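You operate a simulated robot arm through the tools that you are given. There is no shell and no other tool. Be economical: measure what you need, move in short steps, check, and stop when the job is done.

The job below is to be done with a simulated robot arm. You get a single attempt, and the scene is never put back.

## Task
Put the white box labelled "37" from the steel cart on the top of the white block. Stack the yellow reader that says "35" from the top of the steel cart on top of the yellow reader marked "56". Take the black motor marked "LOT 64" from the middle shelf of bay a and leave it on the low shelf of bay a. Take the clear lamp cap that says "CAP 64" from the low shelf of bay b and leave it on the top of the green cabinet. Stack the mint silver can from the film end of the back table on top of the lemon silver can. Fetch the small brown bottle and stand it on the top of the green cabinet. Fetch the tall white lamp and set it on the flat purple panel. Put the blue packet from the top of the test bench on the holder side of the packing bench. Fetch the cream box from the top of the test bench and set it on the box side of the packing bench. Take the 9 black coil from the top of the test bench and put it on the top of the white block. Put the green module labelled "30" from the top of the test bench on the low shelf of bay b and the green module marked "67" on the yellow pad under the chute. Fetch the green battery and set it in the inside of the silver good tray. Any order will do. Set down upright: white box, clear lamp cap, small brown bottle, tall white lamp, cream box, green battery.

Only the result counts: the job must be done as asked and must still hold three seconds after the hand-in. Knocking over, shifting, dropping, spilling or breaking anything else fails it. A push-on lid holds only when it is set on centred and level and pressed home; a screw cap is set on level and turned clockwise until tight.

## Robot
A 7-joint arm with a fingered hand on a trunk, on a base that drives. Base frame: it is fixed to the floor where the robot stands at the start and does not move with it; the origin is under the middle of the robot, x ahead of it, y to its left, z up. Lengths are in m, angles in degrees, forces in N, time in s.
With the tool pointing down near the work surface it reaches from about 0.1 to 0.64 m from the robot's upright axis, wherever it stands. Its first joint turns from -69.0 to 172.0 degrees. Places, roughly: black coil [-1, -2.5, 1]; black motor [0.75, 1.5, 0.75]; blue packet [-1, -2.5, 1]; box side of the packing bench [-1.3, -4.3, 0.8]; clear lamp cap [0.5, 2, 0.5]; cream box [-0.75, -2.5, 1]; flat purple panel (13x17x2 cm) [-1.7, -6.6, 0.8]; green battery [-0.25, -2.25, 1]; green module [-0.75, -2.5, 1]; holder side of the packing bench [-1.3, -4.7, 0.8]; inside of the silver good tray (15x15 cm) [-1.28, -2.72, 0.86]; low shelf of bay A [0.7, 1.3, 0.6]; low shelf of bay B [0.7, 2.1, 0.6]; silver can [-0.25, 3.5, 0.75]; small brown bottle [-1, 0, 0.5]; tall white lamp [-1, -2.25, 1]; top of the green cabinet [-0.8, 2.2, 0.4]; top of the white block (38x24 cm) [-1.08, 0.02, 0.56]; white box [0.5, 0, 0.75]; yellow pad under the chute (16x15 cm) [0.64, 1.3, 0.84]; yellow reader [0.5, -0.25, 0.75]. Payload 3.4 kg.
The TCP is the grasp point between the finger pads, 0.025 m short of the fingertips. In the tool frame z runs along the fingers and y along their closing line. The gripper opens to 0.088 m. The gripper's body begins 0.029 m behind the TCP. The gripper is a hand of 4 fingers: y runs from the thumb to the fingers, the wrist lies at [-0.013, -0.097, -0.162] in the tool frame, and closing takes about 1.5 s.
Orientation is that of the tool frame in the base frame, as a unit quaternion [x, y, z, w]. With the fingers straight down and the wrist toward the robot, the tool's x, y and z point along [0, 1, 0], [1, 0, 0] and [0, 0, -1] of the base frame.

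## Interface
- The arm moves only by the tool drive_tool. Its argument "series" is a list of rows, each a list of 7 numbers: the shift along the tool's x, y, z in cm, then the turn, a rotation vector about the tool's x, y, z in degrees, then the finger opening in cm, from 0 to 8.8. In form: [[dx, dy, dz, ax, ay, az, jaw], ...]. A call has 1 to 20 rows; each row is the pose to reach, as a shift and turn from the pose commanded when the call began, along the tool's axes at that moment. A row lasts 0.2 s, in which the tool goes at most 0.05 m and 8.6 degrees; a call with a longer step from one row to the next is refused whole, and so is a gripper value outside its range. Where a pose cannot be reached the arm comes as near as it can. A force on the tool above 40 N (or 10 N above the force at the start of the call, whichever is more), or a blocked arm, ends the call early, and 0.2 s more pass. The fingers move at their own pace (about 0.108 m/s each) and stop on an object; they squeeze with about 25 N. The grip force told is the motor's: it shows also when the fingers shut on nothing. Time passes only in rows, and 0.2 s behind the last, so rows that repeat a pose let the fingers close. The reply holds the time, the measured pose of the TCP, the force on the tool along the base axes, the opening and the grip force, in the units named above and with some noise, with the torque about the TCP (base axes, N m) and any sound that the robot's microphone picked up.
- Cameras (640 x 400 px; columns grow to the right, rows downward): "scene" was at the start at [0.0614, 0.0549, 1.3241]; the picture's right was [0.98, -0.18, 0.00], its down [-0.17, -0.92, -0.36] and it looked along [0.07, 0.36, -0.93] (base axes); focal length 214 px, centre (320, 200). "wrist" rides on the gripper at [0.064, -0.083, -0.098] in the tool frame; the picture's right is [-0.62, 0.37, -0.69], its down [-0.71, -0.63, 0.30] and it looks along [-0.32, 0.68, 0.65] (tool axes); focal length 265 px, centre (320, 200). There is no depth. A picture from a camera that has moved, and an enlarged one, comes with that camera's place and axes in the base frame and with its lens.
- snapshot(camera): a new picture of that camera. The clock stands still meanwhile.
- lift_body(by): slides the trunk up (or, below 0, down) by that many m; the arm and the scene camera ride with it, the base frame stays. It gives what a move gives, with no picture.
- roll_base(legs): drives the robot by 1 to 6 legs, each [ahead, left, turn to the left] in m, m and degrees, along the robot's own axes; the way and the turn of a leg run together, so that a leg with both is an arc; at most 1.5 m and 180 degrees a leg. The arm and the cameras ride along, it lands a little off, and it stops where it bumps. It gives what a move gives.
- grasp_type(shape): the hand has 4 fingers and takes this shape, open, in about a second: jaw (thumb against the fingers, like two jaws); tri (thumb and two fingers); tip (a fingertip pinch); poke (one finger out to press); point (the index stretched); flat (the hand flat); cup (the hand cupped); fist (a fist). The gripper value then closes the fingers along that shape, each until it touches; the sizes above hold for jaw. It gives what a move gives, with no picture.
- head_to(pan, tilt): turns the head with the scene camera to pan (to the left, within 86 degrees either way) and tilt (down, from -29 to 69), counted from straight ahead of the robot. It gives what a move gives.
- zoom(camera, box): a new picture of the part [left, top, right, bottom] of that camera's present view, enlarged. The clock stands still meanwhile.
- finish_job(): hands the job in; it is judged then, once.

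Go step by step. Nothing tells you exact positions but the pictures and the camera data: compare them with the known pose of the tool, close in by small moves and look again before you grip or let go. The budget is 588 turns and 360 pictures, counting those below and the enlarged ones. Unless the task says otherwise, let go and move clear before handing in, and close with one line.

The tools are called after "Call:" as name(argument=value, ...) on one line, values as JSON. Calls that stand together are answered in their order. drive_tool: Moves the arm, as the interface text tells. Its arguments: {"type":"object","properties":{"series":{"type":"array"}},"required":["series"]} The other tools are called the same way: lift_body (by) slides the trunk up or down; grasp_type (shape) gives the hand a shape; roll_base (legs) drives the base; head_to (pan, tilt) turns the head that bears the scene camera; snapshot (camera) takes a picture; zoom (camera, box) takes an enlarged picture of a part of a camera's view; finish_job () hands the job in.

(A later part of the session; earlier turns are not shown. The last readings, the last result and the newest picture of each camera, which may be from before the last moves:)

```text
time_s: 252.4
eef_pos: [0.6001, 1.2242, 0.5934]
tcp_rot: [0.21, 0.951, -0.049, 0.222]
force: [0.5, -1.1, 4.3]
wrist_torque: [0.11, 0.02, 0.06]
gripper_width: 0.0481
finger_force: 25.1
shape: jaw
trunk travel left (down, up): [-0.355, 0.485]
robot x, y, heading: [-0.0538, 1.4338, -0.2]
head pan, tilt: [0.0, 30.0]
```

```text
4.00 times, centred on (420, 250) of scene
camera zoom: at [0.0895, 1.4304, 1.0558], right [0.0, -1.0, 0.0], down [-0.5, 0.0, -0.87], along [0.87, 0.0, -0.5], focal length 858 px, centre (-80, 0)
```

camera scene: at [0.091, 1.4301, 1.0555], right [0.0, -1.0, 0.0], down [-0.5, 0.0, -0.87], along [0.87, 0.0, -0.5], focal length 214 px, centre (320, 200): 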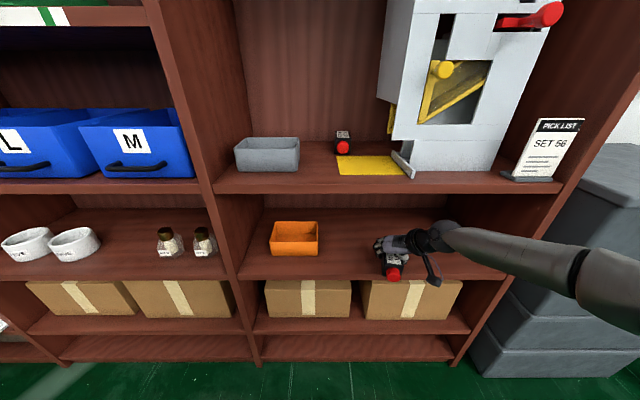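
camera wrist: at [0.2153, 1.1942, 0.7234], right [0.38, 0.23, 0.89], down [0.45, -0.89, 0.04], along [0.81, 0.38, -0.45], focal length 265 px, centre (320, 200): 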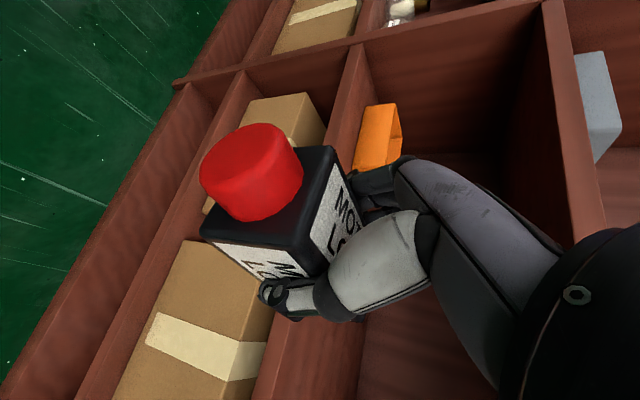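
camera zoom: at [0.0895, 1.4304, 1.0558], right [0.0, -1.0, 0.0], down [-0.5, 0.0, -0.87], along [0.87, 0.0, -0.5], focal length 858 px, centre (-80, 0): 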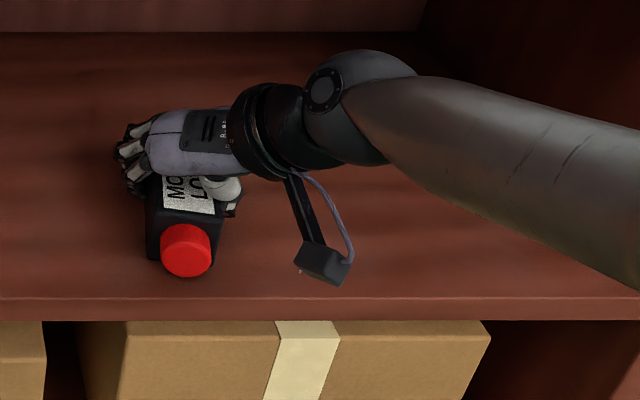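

Motor rests on the shelf. I open, lift 1 cm and slide out along its length.

Call:
drive_tool(series=[[-0.05, 0, -0.1, 0, 0, 0, 4], [-0.05, 0, -0.1, 0, 0, 0, 7], [-0.05, 0, -0.1, 0, 0, 0, 8.8], [-0.05, 0, -0.1, 0, 0, 0, 8.8], [-0.05, 0, -0.1, 0, 0, 0, 8.8], [-0.05, 0, -0.1, 0, 0, 0, 8.8], [-0.5, 0, -1.1, 0, 0, 0, 8.8], [1.5, 0, -2.2, 0, 0, 0, 8.8], [4, 0, -3.4, 0, 0, 0, 8.8], [7, 0, -4.9, 0, 0, 0, 8.8], [10, 0, -6.3, 0, 0, 0, 8.8], [10, 0, -6.3, 0, 0, 0, 8.8]])

Call:
snapshot(camera="scene")

```text
time_s: 255.0
eef_pos: [0.4905, 1.275, 0.6028]
tcp_rot: [0.209, 0.951, -0.049, 0.221]
force: [-0.3, 0.0, 0.7]
wrist_torque: [0.0, 0.0, 0.0]
gripper_width: 0.0879
finger_force: 0.1
shape: jaw
trunk travel left (down, up): [-0.355, 0.485]
robot x, y, heading: [-0.0516, 1.4332, -0.2]
head pan, tilt: [0.0, 30.0]
```

```text
228 pictures are left
camera scene: at [0.0902, 1.4304, 1.0556], right [0.0, -1.0, 0.0], down [-0.5, 0.0, -0.87], along [0.87, 0.0, -0.5], focal length 214 px, centre (320, 200)
```

scene: 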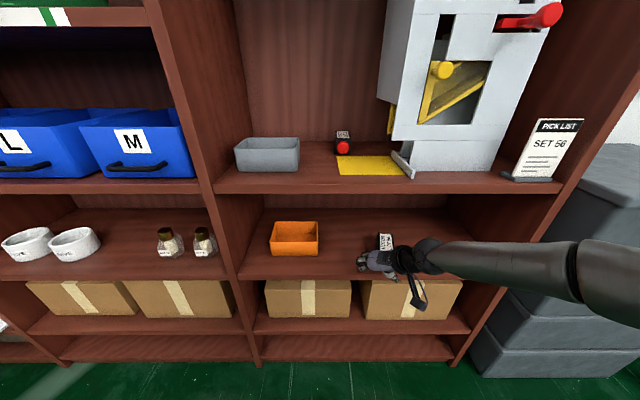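

Motor placed. I back out, straighten the hand to the default and head toward the test bench.

Call:
roll_base(legs=[[-0.35, 0, 0]])

Call:
drive_tool(series=[[0, 0, 0, 0, 8, 0, 8.8], [0, 0, 0, 0, 16, 0, 8.8], [0, 0, 0, 0, 24, 0, 8.8], [0, 0, 0, 0, 25.7, 0, 8.8], [0, 0, 0, 0, 25.7, 0, 8.8]])

Call:
drive_tool(series=[[0, 0, 0, 0, 0, 8, 8.8], [0, 0, 0, 0, 0, 16, 8.8], [0, 0, 0, 0, 0, 24, 8.8], [0, 0, 0, 0, 0, 32, 8.8], [0, 0, 0, 0, 0, 40, 8.8], [0, 0, 0, 0, 0, 48, 8.8], [0, 0, 0, 0, 0, 56, 8.8], [0, 0, 0, 0, 0, 64, 8.8], [0, 0, 0, 0, 0, 65.5, 8.8], [0, 0, 0, 0, 0, 65.5, 8.8]])

Call:
lift_body(by=0.45)

```text
time_s: 257.2
eef_pos: [0.1471, 1.2755, 0.6037]
tcp_rot: [0.209, 0.951, -0.05, 0.222]
force: [0.1, 0.2, -0.3]
wrist_torque: [-0.01, -0.01, -0.02]
gripper_width: 0.0878
finger_force: 0.1
shape: jaw
trunk travel left (down, up): [-0.355, 0.485]
robot x, y, heading: [-0.3948, 1.4339, -0.2]
head pan, tilt: [0.0, 30.0]
```

```text
time_s: 258.4
eef_pos: [0.1485, 1.2766, 0.6026]
tcp_rot: [0.215, 0.977, -0.002, 0.003]
force: [-0.2, 0.1, 0.5]
wrist_torque: [0.01, -0.02, 0.0]
gripper_width: 0.088
finger_force: 0.1
shape: jaw
trunk travel left (down, up): [-0.355, 0.485]
robot x, y, heading: [-0.394, 1.4302, -0.1]
head pan, tilt: [0.0, 30.0]
```

```text
time_s: 260.6
eef_pos: [0.1478, 1.2762, 0.6019]
tcp_rot: [0.709, 0.705, 0.001, 0.005]
force: [0.8, 0.4, -0.5]
wrist_torque: [0.0, -0.03, 0.0]
gripper_width: 0.0877
finger_force: 0.1
shape: jaw
trunk travel left (down, up): [-0.355, 0.485]
robot x, y, heading: [-0.3952, 1.4323, -0.1]
head pan, tilt: [0.0, 30.0]
```

```text
refused: 0.45 is not a number from -0.4 to 0.4
```

Call:
lift_body(by=0.4)

Call:
roll_base(legs=[[0, 0, -90], [1.4, 0.1, 0], [0.8, 0, 0]])

Call:
head_to(pan=0, tilt=20)

Call:
snapshot(camera="scene")

```text
time_s: 264.5
eef_pos: [0.1478, 1.2758, 1.0017]
tcp_rot: [0.71, 0.705, 0.001, 0.004]
force: [-0.6, -0.7, 0.4]
wrist_torque: [0.0, -0.01, 0.01]
gripper_width: 0.0881
finger_force: 0.1
shape: jaw
trunk travel left (down, up): [-0.755, 0.085]
robot x, y, heading: [-0.3962, 1.4324, -0.2]
head pan, tilt: [0.0, 30.0]
```

```text
time_s: 279.4
eef_pos: [-0.4691, -1.353, 1.0023]
tcp_rot: [1.0, 0.004, -0.002, 0.003]
force: [0.1, 0.7, 0.5]
wrist_torque: [-0.01, -0.02, -0.01]
gripper_width: 0.0877
finger_force: 0.1
shape: jaw
trunk travel left (down, up): [-0.755, 0.085]
robot x, y, heading: [-0.317, -0.8083, -89.7]
head pan, tilt: [0.0, 30.0]
```

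```text
time_s: 280.1
eef_pos: [-0.4692, -1.3518, 1.0025]
tcp_rot: [1.0, 0.003, -0.002, 0.004]
force: [0.2, -0.3, -0.7]
wrist_torque: [-0.02, -0.02, 0.02]
gripper_width: 0.0876
finger_force: 0.0
shape: jaw
trunk travel left (down, up): [-0.755, 0.085]
robot x, y, heading: [-0.3179, -0.8089, -89.5]
head pan, tilt: [0.0, 20.0]
```

```text
227 pictures are left
camera scene: at [-0.3173, -0.952, 1.4716], right [-1.0, -0.01, 0.0], down [0.0, 0.34, -0.94], along [0.01, -0.94, -0.34], focal length 214 px, centre (320, 200)
```

scene: 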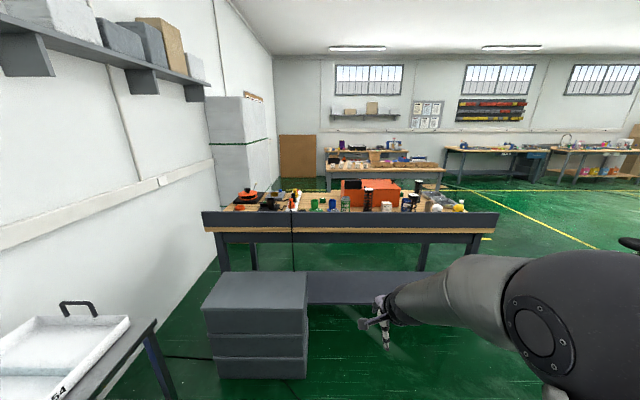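

Call:
zoom(camera="scene", box=[190, 160, 510, 360])

Call:
zoom(camera="scene", box=[220, 170, 364, 260])

Call:
zoom(camera="scene", box=[340, 170, 484, 260])

```text
2.00 times, centred on (350, 260) of scene
camera zoom: at [-0.3173, -0.952, 1.4716], right [-1.0, -0.01, 0.0], down [0.0, 0.34, -0.94], along [0.01, -0.94, -0.34], focal length 429 px, centre (260, 80)
```

zoom: 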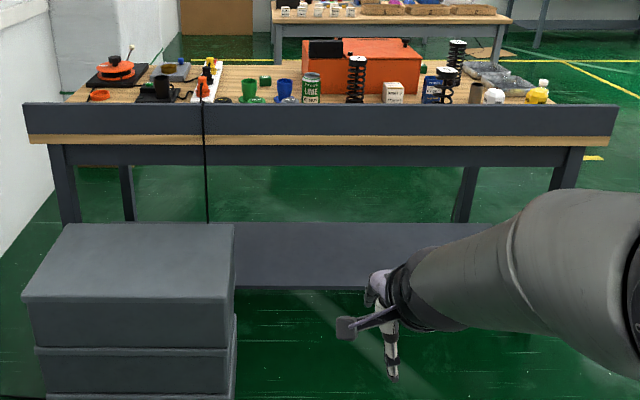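

```text
4.44 times, centred on (292, 215) of scene
camera zoom: at [-0.3173, -0.952, 1.4716], right [-1.0, -0.01, 0.0], down [0.0, 0.34, -0.94], along [0.01, -0.94, -0.34], focal length 953 px, centre (444, 133)
```

zoom: 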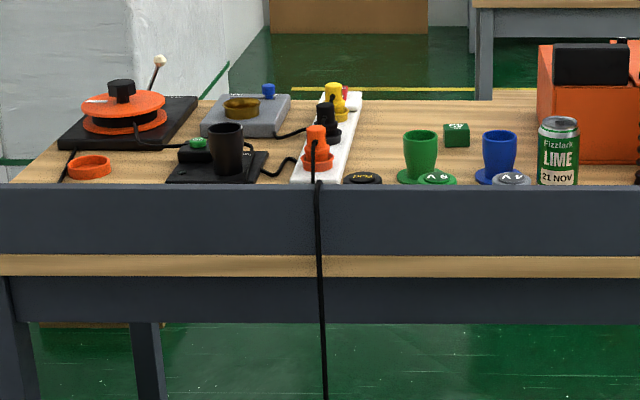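

```text
4.44 times, centred on (412, 215) of scene
camera zoom: at [-0.3173, -0.952, 1.4716], right [-1.0, -0.01, 0.0], down [0.0, 0.34, -0.94], along [0.01, -0.94, -0.34], focal length 953 px, centre (-89, 133)
```

zoom: 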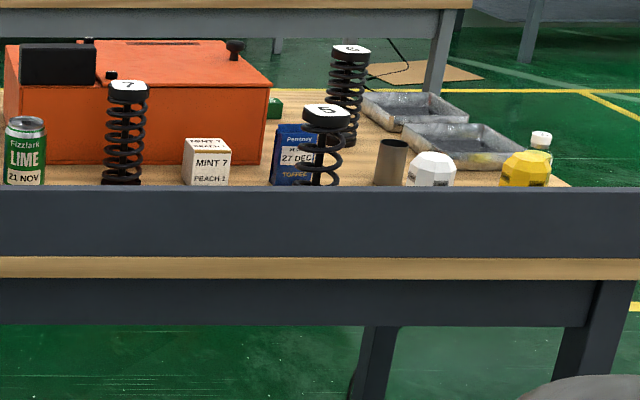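

The test bench (top z≈0.87) has a ~0.1 m high board at its near edge (y≈-2.1) and many items. I raise the hand and approach with a higher view.

Call:
lift_body(by=0.08)

Call:
drive_tool(series=[[0, -3, -4, 0, 0, 0, 8.8], [0, -6, -8, 0, 0, 0, 8.8], [0, -9, -12, 0, 0, 0, 8.8], [0, -10, -15, 0, 0, 0, 8.8], [0, -10, -15, 0, 0, 0, 8.8]])

Call:
roll_base(legs=[[0.85, -0.35, 0]])

Call:
head_to(pan=-5, tilt=35)

Call:
snapshot(camera="scene")

```text
time_s: 281.3
eef_pos: [-0.4691, -1.3526, 1.083]
tcp_rot: [1.0, 0.003, -0.003, 0.003]
force: [0.3, 0.0, 0.4]
wrist_torque: [0.0, 0.03, 0.0]
gripper_width: 0.0876
finger_force: 0.0
shape: jaw
trunk travel left (down, up): [-0.835, 0.005]
robot x, y, heading: [-0.3189, -0.806, -89.7]
head pan, tilt: [0.0, 20.0]
```

```text
time_s: 282.5
eef_pos: [-0.4718, -1.2904, 1.1485]
tcp_rot: [1.0, -0.007, -0.01, -0.019]
force: [0.1, -0.1, -0.4]
wrist_torque: [0.01, -0.02, 0.03]
gripper_width: 0.0878
finger_force: 0.1
shape: jaw
out of reach, approached as far as the arm can: row 2, 3, 4, 5
trunk travel left (down, up): [-0.835, 0.005]
robot x, y, heading: [-0.319, -0.8046, -89.6]
head pan, tilt: [0.0, 20.0]
```

```text
time_s: 287.2
eef_pos: [-0.8256, -2.1245, 1.1483]
tcp_rot: [1.0, -0.01, -0.011, -0.02]
force: [-0.1, 1.0, -0.1]
wrist_torque: [-0.02, 0.01, 0.03]
gripper_width: 0.0882
finger_force: 0.1
shape: jaw
trunk travel left (down, up): [-0.835, 0.005]
robot x, y, heading: [-0.6703, -1.6446, -89.9]
head pan, tilt: [0.0, 20.0]
```

```text
time_s: 288.0
eef_pos: [-0.8271, -2.125, 1.15]
tcp_rot: [1.0, -0.011, -0.011, -0.02]
force: [-0.7, 0.0, -0.2]
wrist_torque: [-0.02, 0.02, 0.01]
gripper_width: 0.0879
finger_force: 0.1
shape: jaw
trunk travel left (down, up): [-0.835, 0.005]
robot x, y, heading: [-0.6692, -1.644, -90.2]
head pan, tilt: [-5.0, 35.0]
```

```text
223 pictures are left
camera scene: at [-0.6765, -1.7827, 1.5279], right [-1.0, 0.09, 0.0], down [0.05, 0.57, -0.82], along [-0.07, -0.82, -0.57], focal length 214 px, centre (320, 200)
```

scene: 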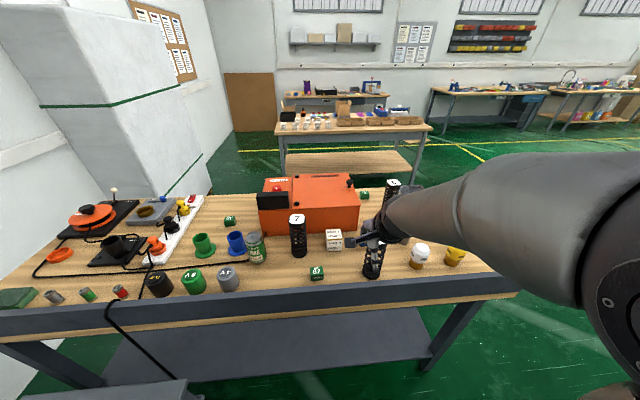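

Call:
zoom(camera="scene", box=[0, 190, 208, 320])

Call:
zoom(camera="scene", box=[180, 170, 340, 300])

Call:
zoom(camera="scene", box=[290, 160, 490, 300])

```text
3.08 times, centred on (104, 255) of scene
camera zoom: at [-0.6765, -1.7827, 1.5279], right [-1.0, 0.09, 0.0], down [0.05, 0.57, -0.82], along [-0.07, -0.82, -0.57], focal length 660 px, centre (985, 31)
```

zoom: 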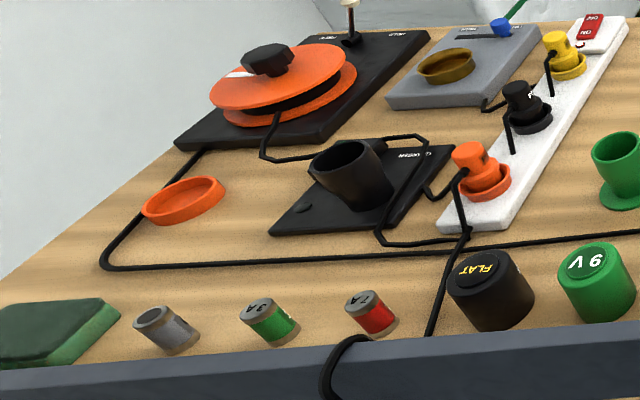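

```text
3.08 times, centred on (260, 235) of scene
camera zoom: at [-0.6765, -1.7827, 1.5279], right [-1.0, 0.09, 0.0], down [0.05, 0.57, -0.82], along [-0.07, -0.82, -0.57], focal length 660 px, centre (505, 92)
```

zoom: 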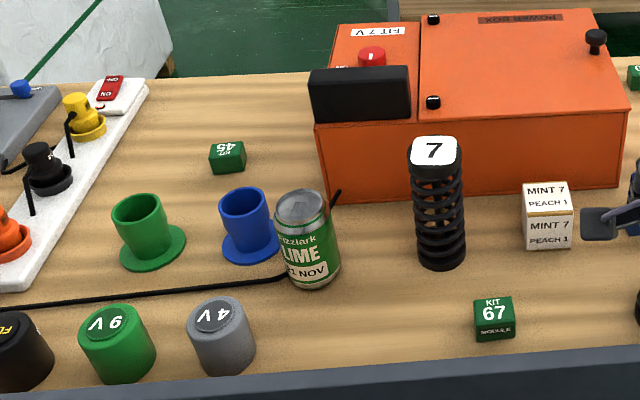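

```text
2.86 times, centred on (390, 230) of scene
camera zoom: at [-0.6765, -1.7827, 1.5279], right [-1.0, 0.09, 0.0], down [0.05, 0.57, -0.82], along [-0.07, -0.82, -0.57], focal length 613 px, centre (120, 114)
```

zoom: 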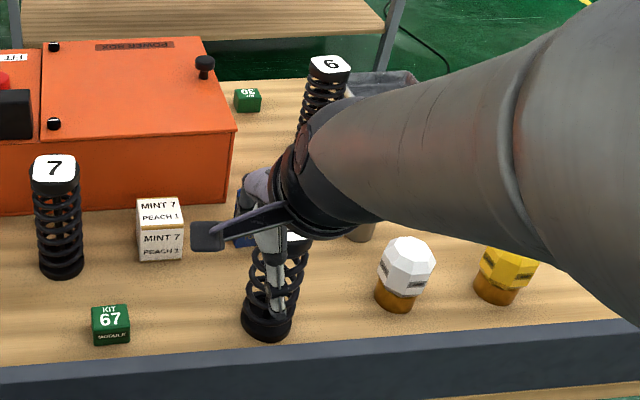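

Now I see: battery "9 V" (green) ≈ (-0.32,-2.22), module 67 ≈ (-0.71,-2.24), cream box ≈ (-0.79,-2.38), lamp ≈ (-1.09,-2.27), coil 9 and module 30 at the far side. I start with the battery: reposition and move the hand over it.

Call:
roll_base(legs=[[0.14, 0.09, 0]])

Call:
drive_tool(series=[[4, 0, 0, 0, 0, 0, 8.8], [8, 0, 0, 0, 0, 0, 8.8], [12, 0, 0, 0, 0, 0, 8.8], [16, 0, 0, 0, 0, 0, 8.8], [20, 0, 0, 0, 0, 0, 8.8], [24, -0.5, 0, 0, 0, 0, 8.8], [28, -1, 0, 0, 0, 0, 8.8], [32, -2, 0, 0, 0, 0, 8.8], [36, -3, 0, 0, 0, 0, 8.8], [36, -3, 0, 0, 0, 0, 8.8]])

Call:
snapshot(camera="wrist")

```text
time_s: 289.4
eef_pos: [-0.7368, -2.2652, 1.1484]
tcp_rot: [1.0, -0.011, -0.011, -0.021]
force: [0.3, -0.1, 0.6]
wrist_torque: [-0.01, 0.0, -0.01]
gripper_width: 0.088
finger_force: 0.0
shape: jaw
trunk travel left (down, up): [-0.835, 0.005]
robot x, y, heading: [-0.58, -1.7842, -90.4]
head pan, tilt: [-5.0, 35.0]
```

```text
time_s: 291.9
eef_pos: [-0.3882, -2.2593, 1.1776]
tcp_rot: [0.999, -0.03, 0.029, -0.009]
force: [0.2, 0.5, -0.4]
wrist_torque: [0.01, -0.01, -0.01]
gripper_width: 0.088
finger_force: 0.0
shape: jaw
out of reach, approached as far as the arm can: row 2
trunk travel left (down, up): [-0.835, 0.005]
robot x, y, heading: [-0.5763, -1.7864, -90.1]
head pan, tilt: [-5.0, 35.0]
stopped in row 10: the arm was blocked; the commanded pose is now the measured one
```

```text
219 pictures are left
camera wrist: at [-0.3243, -2.1816, 1.2813], right [-0.68, -0.34, 0.65], down [-0.66, 0.68, -0.33], along [-0.33, -0.65, -0.68], focal length 265 px, centre (320, 200)
```

wrist: 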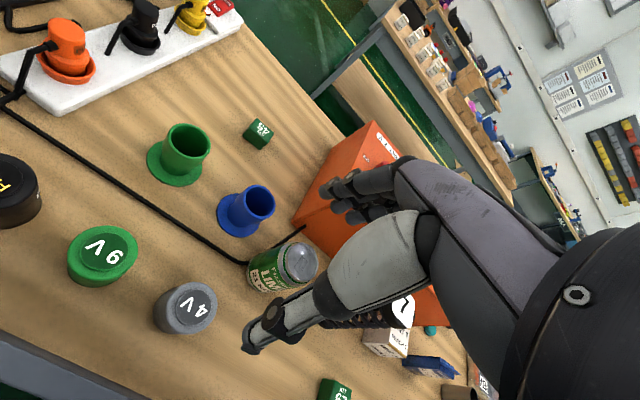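

The arm can't work left of the trunk's middle. I bring it back to the right and turn the robot to heading ≈ -47° so the battery lies to its front-right.

Call:
drive_tool(series=[[-4, 0, 0, 0, 0, 0, 8.8], [-8, 0, 0, 0, 0, 0, 8.8], [-12, 0, 0, 0, 0, 0, 8.8], [-16, 0, 0, 0, 0, 0, 8.8], [-20, 0, 0, 0, 0, 0, 8.8], [-24, 0, 0, 0, 0, 0, 8.8], [-24, 0, 0, 0, 0, 0, 8.8]])

Call:
roll_base(legs=[[-0.05, 0, 0], [0, 0, 43], [0, -0.02, 0]])

Call:
snapshot(camera="wrist")

```text
time_s: 293.4
eef_pos: [-0.6241, -2.2414, 1.1634]
tcp_rot: [0.999, -0.028, 0.024, -0.008]
force: [1.4, 0.2, 0.6]
wrist_torque: [0.02, 0.04, -0.01]
gripper_width: 0.0878
finger_force: 0.0
shape: jaw
trunk travel left (down, up): [-0.835, 0.005]
robot x, y, heading: [-0.5767, -1.7858, -90.1]
head pan, tilt: [-5.0, 35.0]
```

```text
time_s: 296.6
eef_pos: [-0.3325, -2.1237, 1.1628]
tcp_rot: [0.948, 0.319, 0.018, -0.017]
force: [-0.1, -0.4, -0.4]
wrist_torque: [-0.02, -0.01, -0.01]
gripper_width: 0.0878
finger_force: 0.1
shape: jaw
trunk travel left (down, up): [-0.835, 0.005]
robot x, y, heading: [-0.5989, -1.7494, -49.6]
head pan, tilt: [-5.0, 35.0]
```

```text
218 pictures are left
camera wrist: at [-0.3341, -2.0243, 1.2663], right [-0.29, -0.7, 0.66], down [-0.94, 0.08, -0.33], along [0.17, -0.71, -0.68], focal length 265 px, centre (320, 200)
```

wrist: 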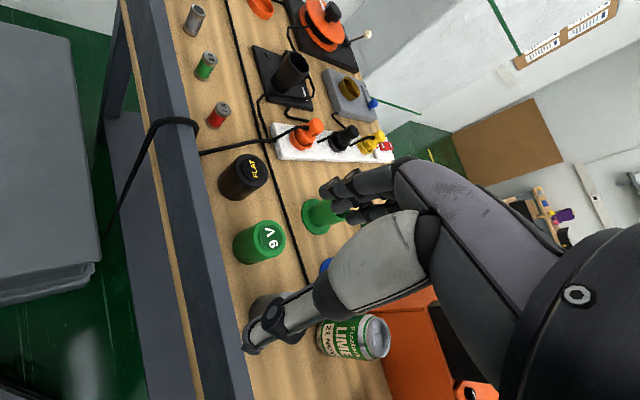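

Battery top ≈ (-0.297,-2.246,0.927). I level and yaw the hand, centre it, then lower the trunk.

Call:
drive_tool(series=[[-1.2, 3, 0, -0.3, -0.7, 7, 8.8], [-2.4, 6, 0, -0.6, -1.4, 14, 8.8], [-3.5, 9, 0, -0.9, -2, 21, 8.8], [-4.5, 11.9, 0, -1.2, -2.6, 27, 8.8], [-4.5, 11.9, 0, -1.2, -2.6, 27, 8.8], [-4.5, 11.9, 0, -1.2, -2.6, 27, 8.8]])

Call:
lift_body(by=-0.15)

Call:
snapshot(camera="wrist")

```text
time_s: 298.0
eef_pos: [-0.2981, -2.2463, 1.1564]
tcp_rot: [0.996, 0.088, -0.004, -0.005]
force: [-0.3, -0.4, -0.3]
wrist_torque: [0.0, 0.0, 0.03]
gripper_width: 0.0879
finger_force: 0.0
shape: jaw
trunk travel left (down, up): [-0.835, 0.005]
robot x, y, heading: [-0.5942, -1.7496, -49.7]
head pan, tilt: [-5.0, 35.0]
```

```text
time_s: 299.8
eef_pos: [-0.2984, -2.2477, 1.0061]
tcp_rot: [0.996, 0.089, -0.002, -0.005]
force: [0.4, 0.1, -0.1]
wrist_torque: [0.03, 0.01, 0.02]
gripper_width: 0.088
finger_force: 0.1
shape: jaw
trunk travel left (down, up): [-0.685, 0.155]
robot x, y, heading: [-0.5936, -1.7479, -49.6]
head pan, tilt: [-5.0, 35.0]
```

```text
217 pictures are left
camera wrist: at [-0.2493, -2.1545, 1.1055], right [-0.54, -0.48, 0.69], down [-0.82, 0.5, -0.3], along [-0.2, -0.72, -0.66], focal length 265 px, centre (320, 200)
```

wrist: 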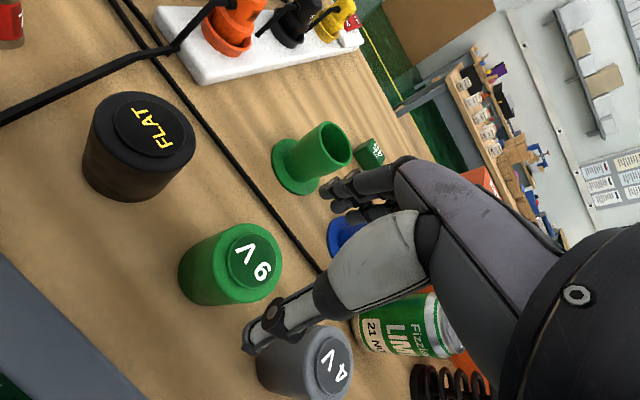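

Centred. I lower the trunk 5 cm and descend the rest with the arm.

Call:
lift_body(by=-0.05)

Call:
drive_tool(series=[[0, 0, 2, 0, 0, 0, 8.8], [0, 0, 4, 0, 0, 0, 8.8], [0, 0, 5.4, 0, 0, 0, 8.8], [0, 0, 5.4, 0, 0, 0, 8.8], [0, 0, 5.4, 0, 0, 0, 8.8]])

Call:
snapshot(camera="wrist")

```text
time_s: 300.7
eef_pos: [-0.299, -2.2473, 0.9554]
tcp_rot: [0.996, 0.089, -0.002, -0.004]
force: [0.6, -0.1, -0.8]
wrist_torque: [0.01, 0.01, -0.02]
gripper_width: 0.088
finger_force: 0.0
shape: jaw
trunk travel left (down, up): [-0.635, 0.205]
robot x, y, heading: [-0.5951, -1.7496, -49.6]
head pan, tilt: [-5.0, 35.0]
```

```text
time_s: 301.9
eef_pos: [-0.2993, -2.247, 0.9091]
tcp_rot: [0.996, 0.084, 0.009, -0.005]
force: [3.4, 1.6, 5.4]
wrist_torque: [-0.01, 0.07, 0.0]
gripper_width: 0.0879
finger_force: 0.1
shape: jaw
trunk travel left (down, up): [-0.635, 0.205]
robot x, y, heading: [-0.591, -1.7472, -49.7]
head pan, tilt: [-5.0, 35.0]
```

```text
216 pictures are left
camera wrist: at [-0.2522, -2.1567, 1.0086], right [-0.56, -0.47, 0.68], down [-0.81, 0.5, -0.31], along [-0.2, -0.72, -0.66], focal length 265 px, centre (320, 200)
```

wrist: 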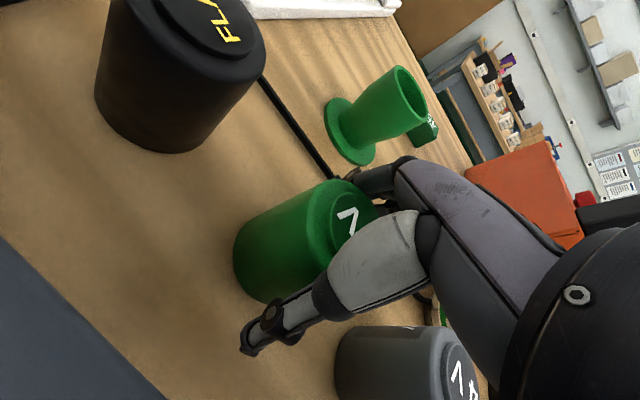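

Call:
drive_tool(series=[[0, 0, -0.5, 0, 0, 0, 8.8], [0, 0, -0.5, 0, 0, 0, 6], [0, 0, -0.5, 0, 0, 0, 4], [0, 0, -0.5, 0, 0, 0, 4], [0, 0, -0.5, 0, 0, 0, 4], [0, 0, -0.5, 0, 0, 0, 4], [0, 0, -0.5, 0, 0, 0, 4], [0, 0, -0.5, 0, 0, 0, 4]])

Call:
snapshot(camera="wrist")

```text
time_s: 303.7
eef_pos: [-0.3028, -2.2478, 0.9088]
tcp_rot: [0.996, 0.084, 0.006, -0.01]
force: [-2.1, -2.3, 3.9]
wrist_torque: [-0.3, 0.08, -0.01]
gripper_width: 0.0527
finger_force: 24.9
shape: jaw
trunk travel left (down, up): [-0.635, 0.205]
robot x, y, heading: [-0.5949, -1.7488, -49.7]
head pan, tilt: [-5.0, 35.0]
```

```text
215 pictures are left
camera wrist: at [-0.2539, -2.1571, 1.0093], right [-0.56, -0.48, 0.68], down [-0.81, 0.51, -0.3], along [-0.2, -0.71, -0.67], focal length 265 px, centre (320, 200)
```

wrist: 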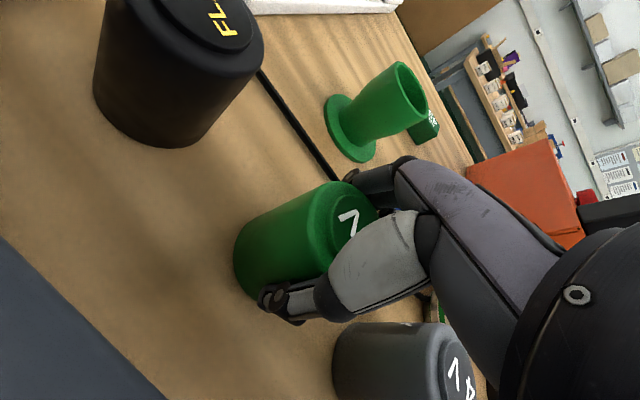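

Gripped. I lift with the trunk.

Call:
lift_body(by=0.2)

Call:
snapshot(camera="wrist")

```text
time_s: 305.9
eef_pos: [-0.3029, -2.2486, 1.1069]
tcp_rot: [0.996, 0.084, 0.005, -0.009]
force: [-0.5, 0.2, -3.6]
wrist_torque: [0.04, -0.02, -0.01]
gripper_width: 0.052
finger_force: 25.0
shape: jaw
trunk travel left (down, up): [-0.835, 0.005]
robot x, y, heading: [-0.5901, -1.75, -49.6]
head pan, tilt: [-5.0, 35.0]
```

```text
214 pictures are left
camera wrist: at [-0.2532, -2.1581, 1.2083], right [-0.56, -0.48, 0.68], down [-0.81, 0.51, -0.3], along [-0.2, -0.71, -0.67], focal length 265 px, centre (320, 200)
```

wrist: 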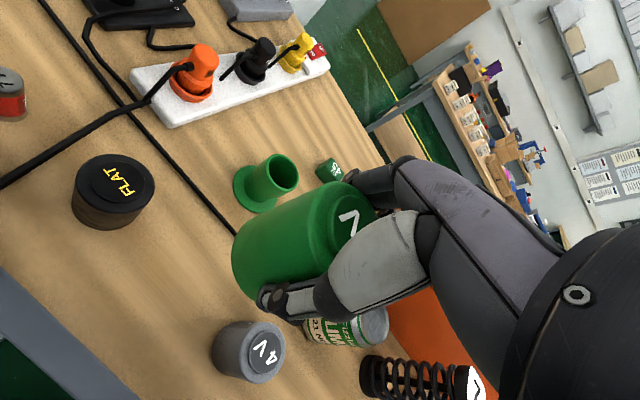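

Next: carry it around the bench's west end to the silver tray.

Call:
roll_base(legs=[[-0.35, 0, 0], [0, 0, -40], [0, -0.97, 0], [1.1, 0, 0]])

Call:
head_to(pan=70, tilt=35)

Call:
snapshot(camera="scene")

```text
time_s: 319.8
eef_pos: [-1.7755, -3.208, 1.1074]
tcp_rot: [0.971, -0.239, 0.008, -0.008]
force: [-0.7, 0.1, -4.3]
wrist_torque: [-0.02, 0.01, 0.0]
gripper_width: 0.0519
finger_force: 25.0
shape: jaw
trunk travel left (down, up): [-0.835, 0.005]
robot x, y, heading: [-1.706, -2.6347, -86.7]
head pan, tilt: [-5.0, 35.0]
```

```text
time_s: 321.3
eef_pos: [-1.7752, -3.2085, 1.1071]
tcp_rot: [0.971, -0.24, 0.009, -0.009]
force: [-0.7, 1.0, -4.6]
wrist_torque: [0.03, -0.01, -0.02]
gripper_width: 0.0517
finger_force: 24.9
shape: jaw
trunk travel left (down, up): [-0.835, 0.005]
robot x, y, heading: [-1.704, -2.6324, -87.1]
head pan, tilt: [70.0, 35.0]
```

```text
213 pictures are left
camera scene: at [-1.6182, -2.7103, 1.5278], right [-0.29, -0.96, 0.0], down [-0.55, 0.17, -0.82], along [0.78, -0.24, -0.57], focal length 214 px, centre (320, 200)
```

scene: 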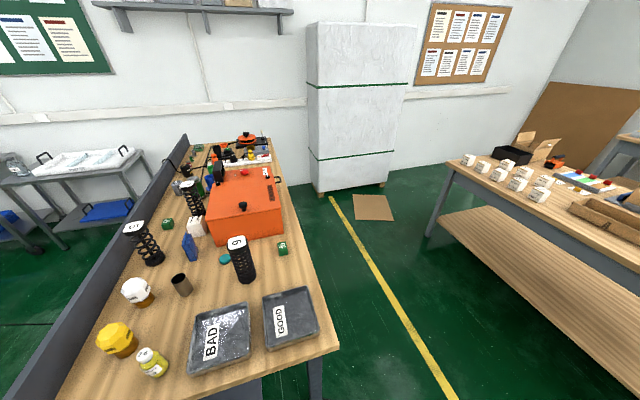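

GOOD tray centre ≈ (-1.278,-2.72). I step west slightly and turn to face the bench end.

Call:
roll_base(legs=[[0, -0.07, 0], [0, 0, 86]])

Call:
head_to(pan=5, tilt=50)

Call:
snapshot(camera="scene")

Call:
snapshot(camera="wrist")

```text
time_s: 325.9
eef_pos: [-1.2079, -2.7495, 1.1087]
tcp_rot: [0.874, 0.485, 0.001, -0.013]
force: [-0.5, 0.8, -4.1]
wrist_torque: [0.01, -0.02, -0.03]
gripper_width: 0.0514
finger_force: 25.1
shape: jaw
trunk travel left (down, up): [-0.835, 0.005]
robot x, y, heading: [-1.7745, -2.6382, -1.1]
head pan, tilt: [70.0, 35.0]
```

```text
time_s: 327.3
eef_pos: [-1.2082, -2.7491, 1.109]
tcp_rot: [0.874, 0.485, 0.001, -0.014]
force: [0.4, -0.2, -4.2]
wrist_torque: [-0.02, 0.0, 0.02]
gripper_width: 0.0514
finger_force: 25.0
shape: jaw
trunk travel left (down, up): [-0.835, 0.005]
robot x, y, heading: [-1.7727, -2.6368, -1.0]
head pan, tilt: [5.0, 50.0]
```

```text
212 pictures are left
camera scene: at [-1.6469, -2.6335, 1.506], right [0.07, -1.0, 0.0], down [-0.76, -0.05, -0.64], along [0.64, 0.05, -0.77], focal length 214 px, centre (320, 200)
```

scene: 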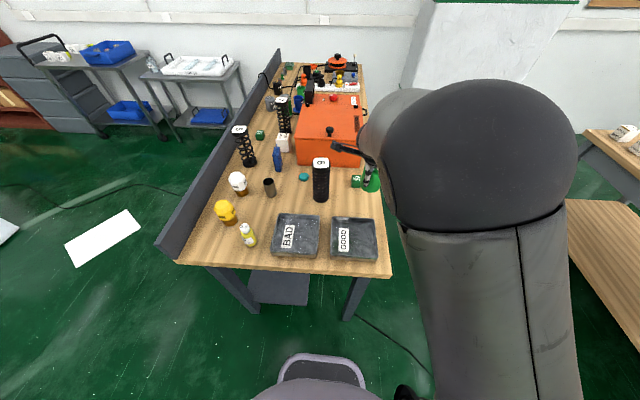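

```text
211 pictures are left
camera wrist: at [-1.2435, -2.6533, 1.2093], right [-0.01, -0.74, 0.68], down [-0.92, -0.27, -0.3], along [0.4, -0.62, -0.67], focal length 265 px, centre (320, 200)
```

wrist: 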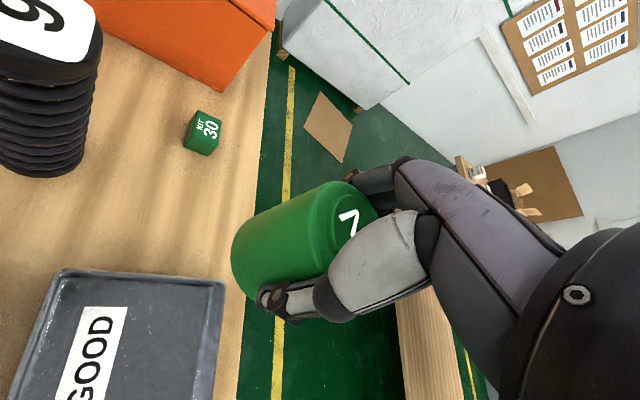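

I move over the GOOD tray and lower.

Call:
drive_tool(series=[[-0.4, -2.3, 0, 0, 0, 0, 4], [-0.8, -4.6, 0, 0, 0, 0, 4], [-1.1, -6.9, 0, 0, 0, 0, 4], [-1.1, -6.9, 0, 0, 0, 0, 4], [-1.1, -6.9, 0, 0, 0, 0, 4]])

Call:
lift_body(by=-0.15)

Call:
snapshot(camera="wrist")

Call:
snapshot(camera="scene")

```text
time_s: 328.5
eef_pos: [-1.2705, -2.7255, 1.1114]
tcp_rot: [0.877, 0.48, 0.009, -0.024]
force: [0.6, -0.9, -3.9]
wrist_torque: [-0.03, -0.03, -0.04]
gripper_width: 0.0513
finger_force: 25.2
shape: jaw
trunk travel left (down, up): [-0.835, 0.005]
robot x, y, heading: [-1.7786, -2.637, -0.9]
head pan, tilt: [5.0, 50.0]
```

```text
time_s: 330.2
eef_pos: [-1.2718, -2.7247, 0.9604]
tcp_rot: [0.876, 0.482, 0.008, -0.025]
force: [-0.7, 0.4, -2.9]
wrist_torque: [0.01, 0.02, 0.02]
gripper_width: 0.0514
finger_force: 25.4
shape: jaw
trunk travel left (down, up): [-0.685, 0.155]
robot x, y, heading: [-1.7767, -2.6396, -0.8]
head pan, tilt: [5.0, 50.0]
```

```text
210 pictures are left
camera wrist: at [-1.3067, -2.6313, 1.065], right [-0.02, -0.76, 0.66], down [-0.92, -0.25, -0.31], along [0.4, -0.61, -0.69], focal length 265 px, centre (320, 200)
```

wrist: 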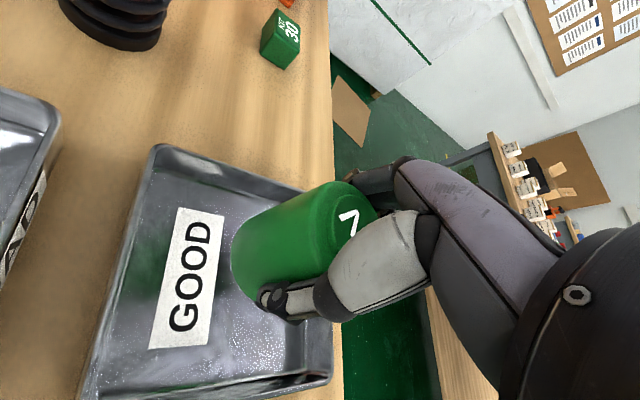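

```text
209 pictures are left
camera scene: at [-1.6472, -2.6335, 1.356], right [0.07, -1.0, 0.0], down [-0.76, -0.05, -0.64], along [0.64, 0.04, -0.77], focal length 214 px, centre (320, 200)
```

scene: 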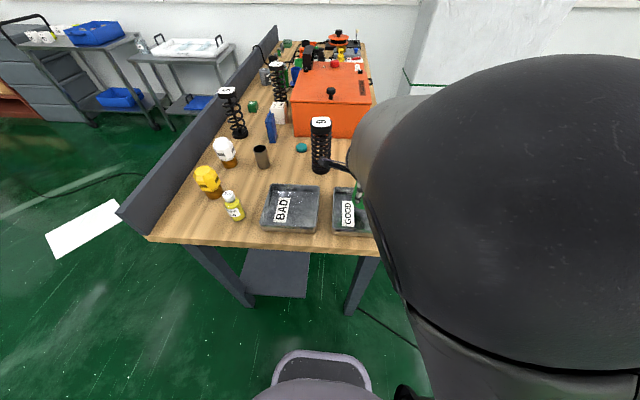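

I correct the small tilt and lower to contact inside the tray.

Call:
drive_tool(series=[[0, 0, 1, -1, -1.4, 0, 4], [0, 0, 2.5, -1, -1.4, 0, 4], [0, 0, 3.8, -1, -1.4, 0, 4], [0, 0, 4.4, -1, -1.4, 0, 4], [0, 0, 4.7, -1, -1.4, 0, 4], [0, 0, 4.7, -1, -1.4, 0, 4]])

Call:
snapshot(camera="wrist")

```text
time_s: 331.6
eef_pos: [-1.2696, -2.7238, 0.9216]
tcp_rot: [0.878, 0.479, 0.011, -0.014]
force: [-0.5, -0.1, -3.9]
wrist_torque: [0.0, 0.05, 0.0]
gripper_width: 0.0513
finger_force: 24.8
shape: jaw
trunk travel left (down, up): [-0.685, 0.155]
robot x, y, heading: [-1.7792, -2.6406, -1.0]
head pan, tilt: [5.0, 50.0]
```

```text
208 pictures are left
camera wrist: at [-1.3058, -2.6283, 1.0237], right [-0.03, -0.74, 0.67], down [-0.91, -0.25, -0.32], along [0.4, -0.62, -0.67], focal length 265 px, centre (320, 200)
```

wrist: 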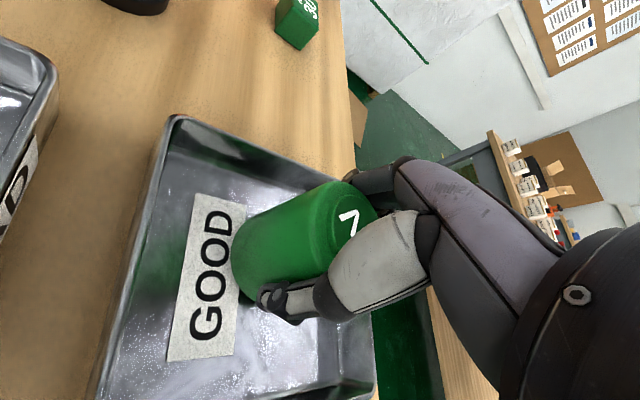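

Call:
lift_body(by=-0.01)

```text
time_s: 332.2
eef_pos: [-1.2705, -2.7243, 0.9112]
tcp_rot: [0.879, 0.477, 0.012, -0.013]
force: [0.4, 3.9, 12.0]
wrist_torque: [-0.2, 0.0, 0.03]
gripper_width: 0.0504
finger_force: 25.2
shape: jaw
trunk travel left (down, up): [-0.675, 0.165]
robot x, y, heading: [-1.7767, -2.6359, -1.0]
head pan, tilt: [5.0, 50.0]
```

Contact. I release and rise with the trunk.

Call:
drive_tool(series=[[0, 0, 0, 0, 0, 0, 5.5], [0, 0, 0, 0, 0, 0, 6.5], [0, 0, 0, 0, 0, 0, 8], [0, 0, 0, 0, 0, 0, 8.8], [0, 0, 0, 0, 0, 0, 8.8], [0, 0, 0, 0, 0, 0, 8.8], [0, 0, 0, 0, 0, 0, 8.8]])

Call:
snapshot(camera="wrist")

```text
time_s: 333.8
eef_pos: [-1.2714, -2.7266, 0.9095]
tcp_rot: [0.879, 0.477, 0.008, -0.016]
force: [1.3, 0.1, 8.3]
wrist_torque: [0.04, 0.05, 0.06]
gripper_width: 0.0877
finger_force: 0.0
shape: jaw
trunk travel left (down, up): [-0.675, 0.165]
robot x, y, heading: [-1.7761, -2.6338, -0.7]
head pan, tilt: [5.0, 50.0]
```

```text
207 pictures are left
camera wrist: at [-1.3064, -2.6299, 1.011], right [-0.03, -0.74, 0.67], down [-0.92, -0.24, -0.31], along [0.4, -0.62, -0.68], focal length 265 px, centre (320, 200)
```

wrist: 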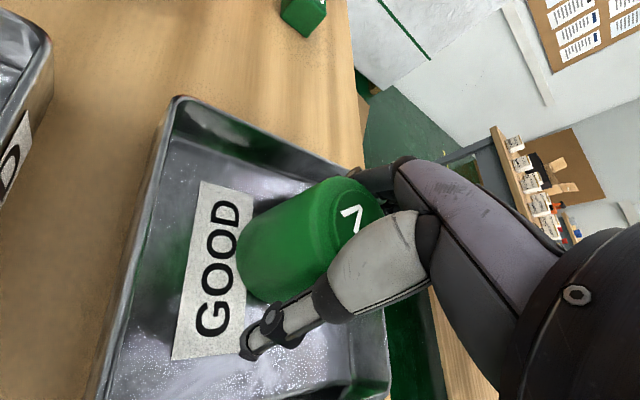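

Call:
lift_body(by=0.16)

Call:
snapshot(camera="wrist")

```text
time_s: 335.6
eef_pos: [-1.2714, -2.7252, 1.067]
tcp_rot: [0.879, 0.476, 0.006, -0.017]
force: [-0.6, 0.0, 0.2]
wrist_torque: [-0.03, -0.01, 0.01]
gripper_width: 0.088
finger_force: 0.0
shape: jaw
trunk travel left (down, up): [-0.835, 0.005]
robot x, y, heading: [-1.7776, -2.6421, -0.9]
head pan, tilt: [5.0, 50.0]
```

```text
206 pictures are left
camera wrist: at [-1.3058, -2.6301, 1.1693], right [-0.03, -0.75, 0.67], down [-0.92, -0.24, -0.31], along [0.39, -0.62, -0.68], focal length 265 px, centre (320, 200)
```

wrist: 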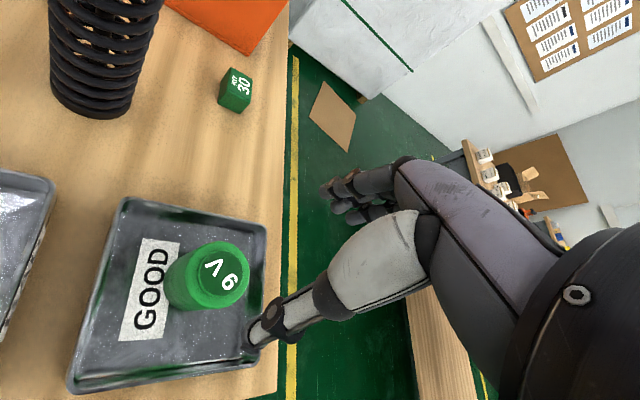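

Battery stands in the GOOD tray. Next I go to the south side of the bench for coil 9 and module 30.

Call:
roll_base(legs=[[0, -0.65, 0], [0, 0, 91], [0, -0.7, 0]])

Call:
head_to(pan=10, tilt=40)

Call:
snapshot(camera="scene")

```text
time_s: 346.5
eef_pos: [-1.0187, -2.7728, 1.0653]
tcp_rot: [0.275, 0.961, -0.007, -0.017]
force: [0.2, -0.5, 0.1]
wrist_torque: [0.03, 0.0, -0.03]
gripper_width: 0.0877
finger_force: 0.1
shape: jaw
trunk travel left (down, up): [-0.835, 0.005]
robot x, y, heading: [-1.0951, -3.2779, 90.1]
head pan, tilt: [5.0, 50.0]
```

```text
time_s: 347.2
eef_pos: [-1.0188, -2.7723, 1.0676]
tcp_rot: [0.277, 0.961, -0.008, -0.02]
force: [0.0, -0.5, -1.1]
wrist_torque: [0.03, 0.02, 0.0]
gripper_width: 0.0878
finger_force: 0.1
shape: jaw
trunk travel left (down, up): [-0.835, 0.005]
robot x, y, heading: [-1.0961, -3.2788, 90.2]
head pan, tilt: [10.0, 40.0]
```

```text
205 pictures are left
camera scene: at [-1.1091, -3.1433, 1.5202], right [0.98, 0.18, 0.0], down [0.11, -0.63, -0.77], along [-0.14, 0.75, -0.64], focal length 214 px, centre (320, 200)
```

scene: 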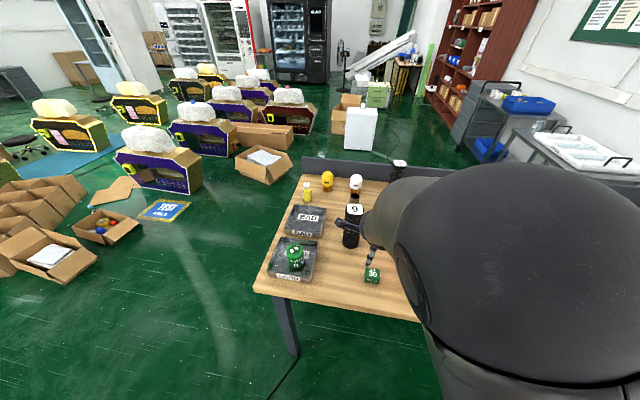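

Call:
zoom(camera="scene", box=[250, 150, 426, 300])

Call:
snapshot(camera="wrist")

```text
2.67 times, centred on (338, 225) of scene
camera zoom: at [-1.1091, -3.1433, 1.5202], right [0.98, 0.18, 0.0], down [0.11, -0.63, -0.77], along [-0.14, 0.75, -0.64], focal length 572 px, centre (272, 133)
```

zoom: 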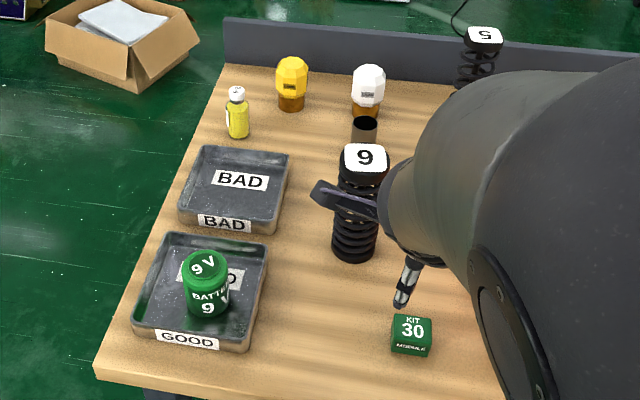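

```text
203 pictures are left
camera wrist: at [-1.1123, -2.8079, 1.1706], right [0.75, -0.01, 0.66], down [0.26, -0.91, -0.31], along [0.61, 0.4, -0.68], focal length 265 px, centre (320, 200)
```

wrist: 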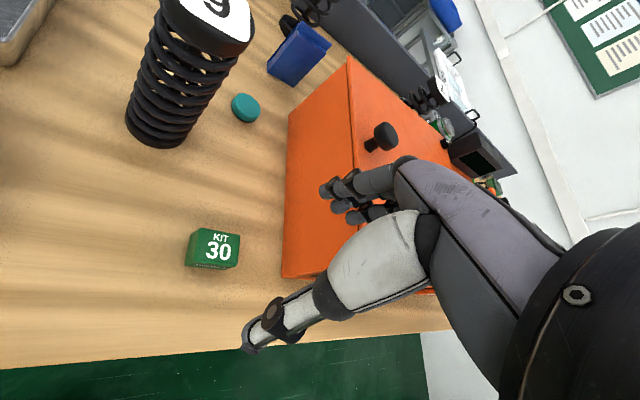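

Coil 9 and KIT 30 confirmed. Module 30 ≈ (-1.01,-2.741), top z≈0.89. I level/yaw the hand over it and lower.

Call:
drive_tool(series=[[0.2, 0.8, 0, -0.4, -0.5, -8, 8.8], [0.5, 1.6, 0, -0.8, -1, -16, 8.8], [0.7, 2.4, 0, -1.2, -1.5, -24, 8.8], [0.9, 3.1, 0, -1.5, -2, -32, 8.8], [0.9, 3.1, 0, -1.5, -2, -32, 8.8], [0.9, 3.1, 0, -1.5, -2, -32, 8.8]])

Call:
lift_body(by=-0.13)

Call:
snapshot(camera="wrist")

```text
time_s: 348.6
eef_pos: [-1.0079, -2.741, 1.0663]
tcp_rot: [-0.001, 1.0, 0.005, 0.001]
force: [0.7, 0.3, 0.6]
wrist_torque: [0.02, 0.01, -0.01]
gripper_width: 0.0878
finger_force: 0.0
shape: jaw
trunk travel left (down, up): [-0.835, 0.005]
robot x, y, heading: [-1.0946, -3.2781, 90.2]
head pan, tilt: [10.0, 40.0]
```

```text
time_s: 350.2
eef_pos: [-1.0076, -2.7408, 0.9374]
tcp_rot: [-0.001, 1.0, 0.005, 0.002]
force: [-0.5, -0.5, -0.2]
wrist_torque: [0.02, 0.02, 0.0]
gripper_width: 0.0878
finger_force: 0.1
shape: jaw
trunk travel left (down, up): [-0.705, 0.135]
robot x, y, heading: [-1.0927, -3.2749, 90.2]
head pan, tilt: [10.0, 40.0]
```

```text
202 pictures are left
camera wrist: at [-1.0723, -2.826, 1.0344], right [0.62, 0.36, 0.7], down [0.72, -0.63, -0.31], along [0.33, 0.69, -0.65], focal length 265 px, centre (320, 200)
```

wrist: 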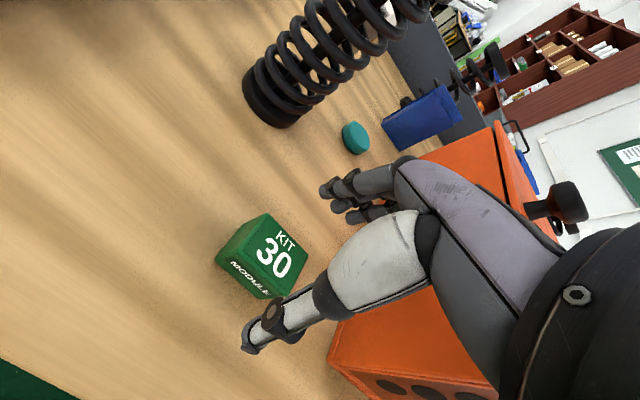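

Call:
drive_tool(series=[[0.5, 0, 0, 0, 0, 0, 8.8], [0.5, 0, 0, 0, 0, 0, 8.8]])

Call:
lift_body(by=-0.047)

Call:
snapshot(camera="wrist")

```text
time_s: 350.8
eef_pos: [-1.0116, -2.7409, 0.9367]
tcp_rot: [-0.001, 1.0, 0.004, 0.002]
force: [0.6, -0.3, 0.4]
wrist_torque: [0.0, -0.04, 0.01]
gripper_width: 0.088
finger_force: 0.0
shape: jaw
trunk travel left (down, up): [-0.705, 0.135]
robot x, y, heading: [-1.0956, -3.2756, 90.3]
head pan, tilt: [10.0, 40.0]
```

```text
time_s: 351.7
eef_pos: [-1.0117, -2.7408, 0.8896]
tcp_rot: [-0.001, 1.0, 0.005, 0.002]
force: [0.8, -0.5, 0.5]
wrist_torque: [-0.01, -0.03, 0.02]
gripper_width: 0.0879
finger_force: 0.1
shape: jaw
trunk travel left (down, up): [-0.658, 0.182]
robot x, y, heading: [-1.0959, -3.2751, 90.3]
head pan, tilt: [10.0, 40.0]
```

```text
201 pictures are left
camera wrist: at [-1.0769, -2.8254, 0.9869], right [0.62, 0.36, 0.7], down [0.72, -0.63, -0.31], along [0.33, 0.69, -0.65], focal length 265 px, centre (320, 200)
```

wrist: 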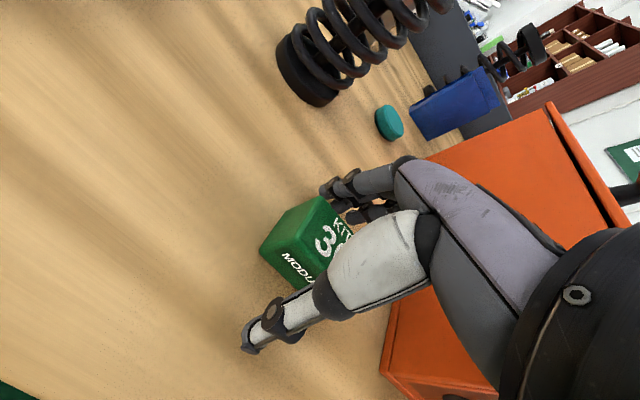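

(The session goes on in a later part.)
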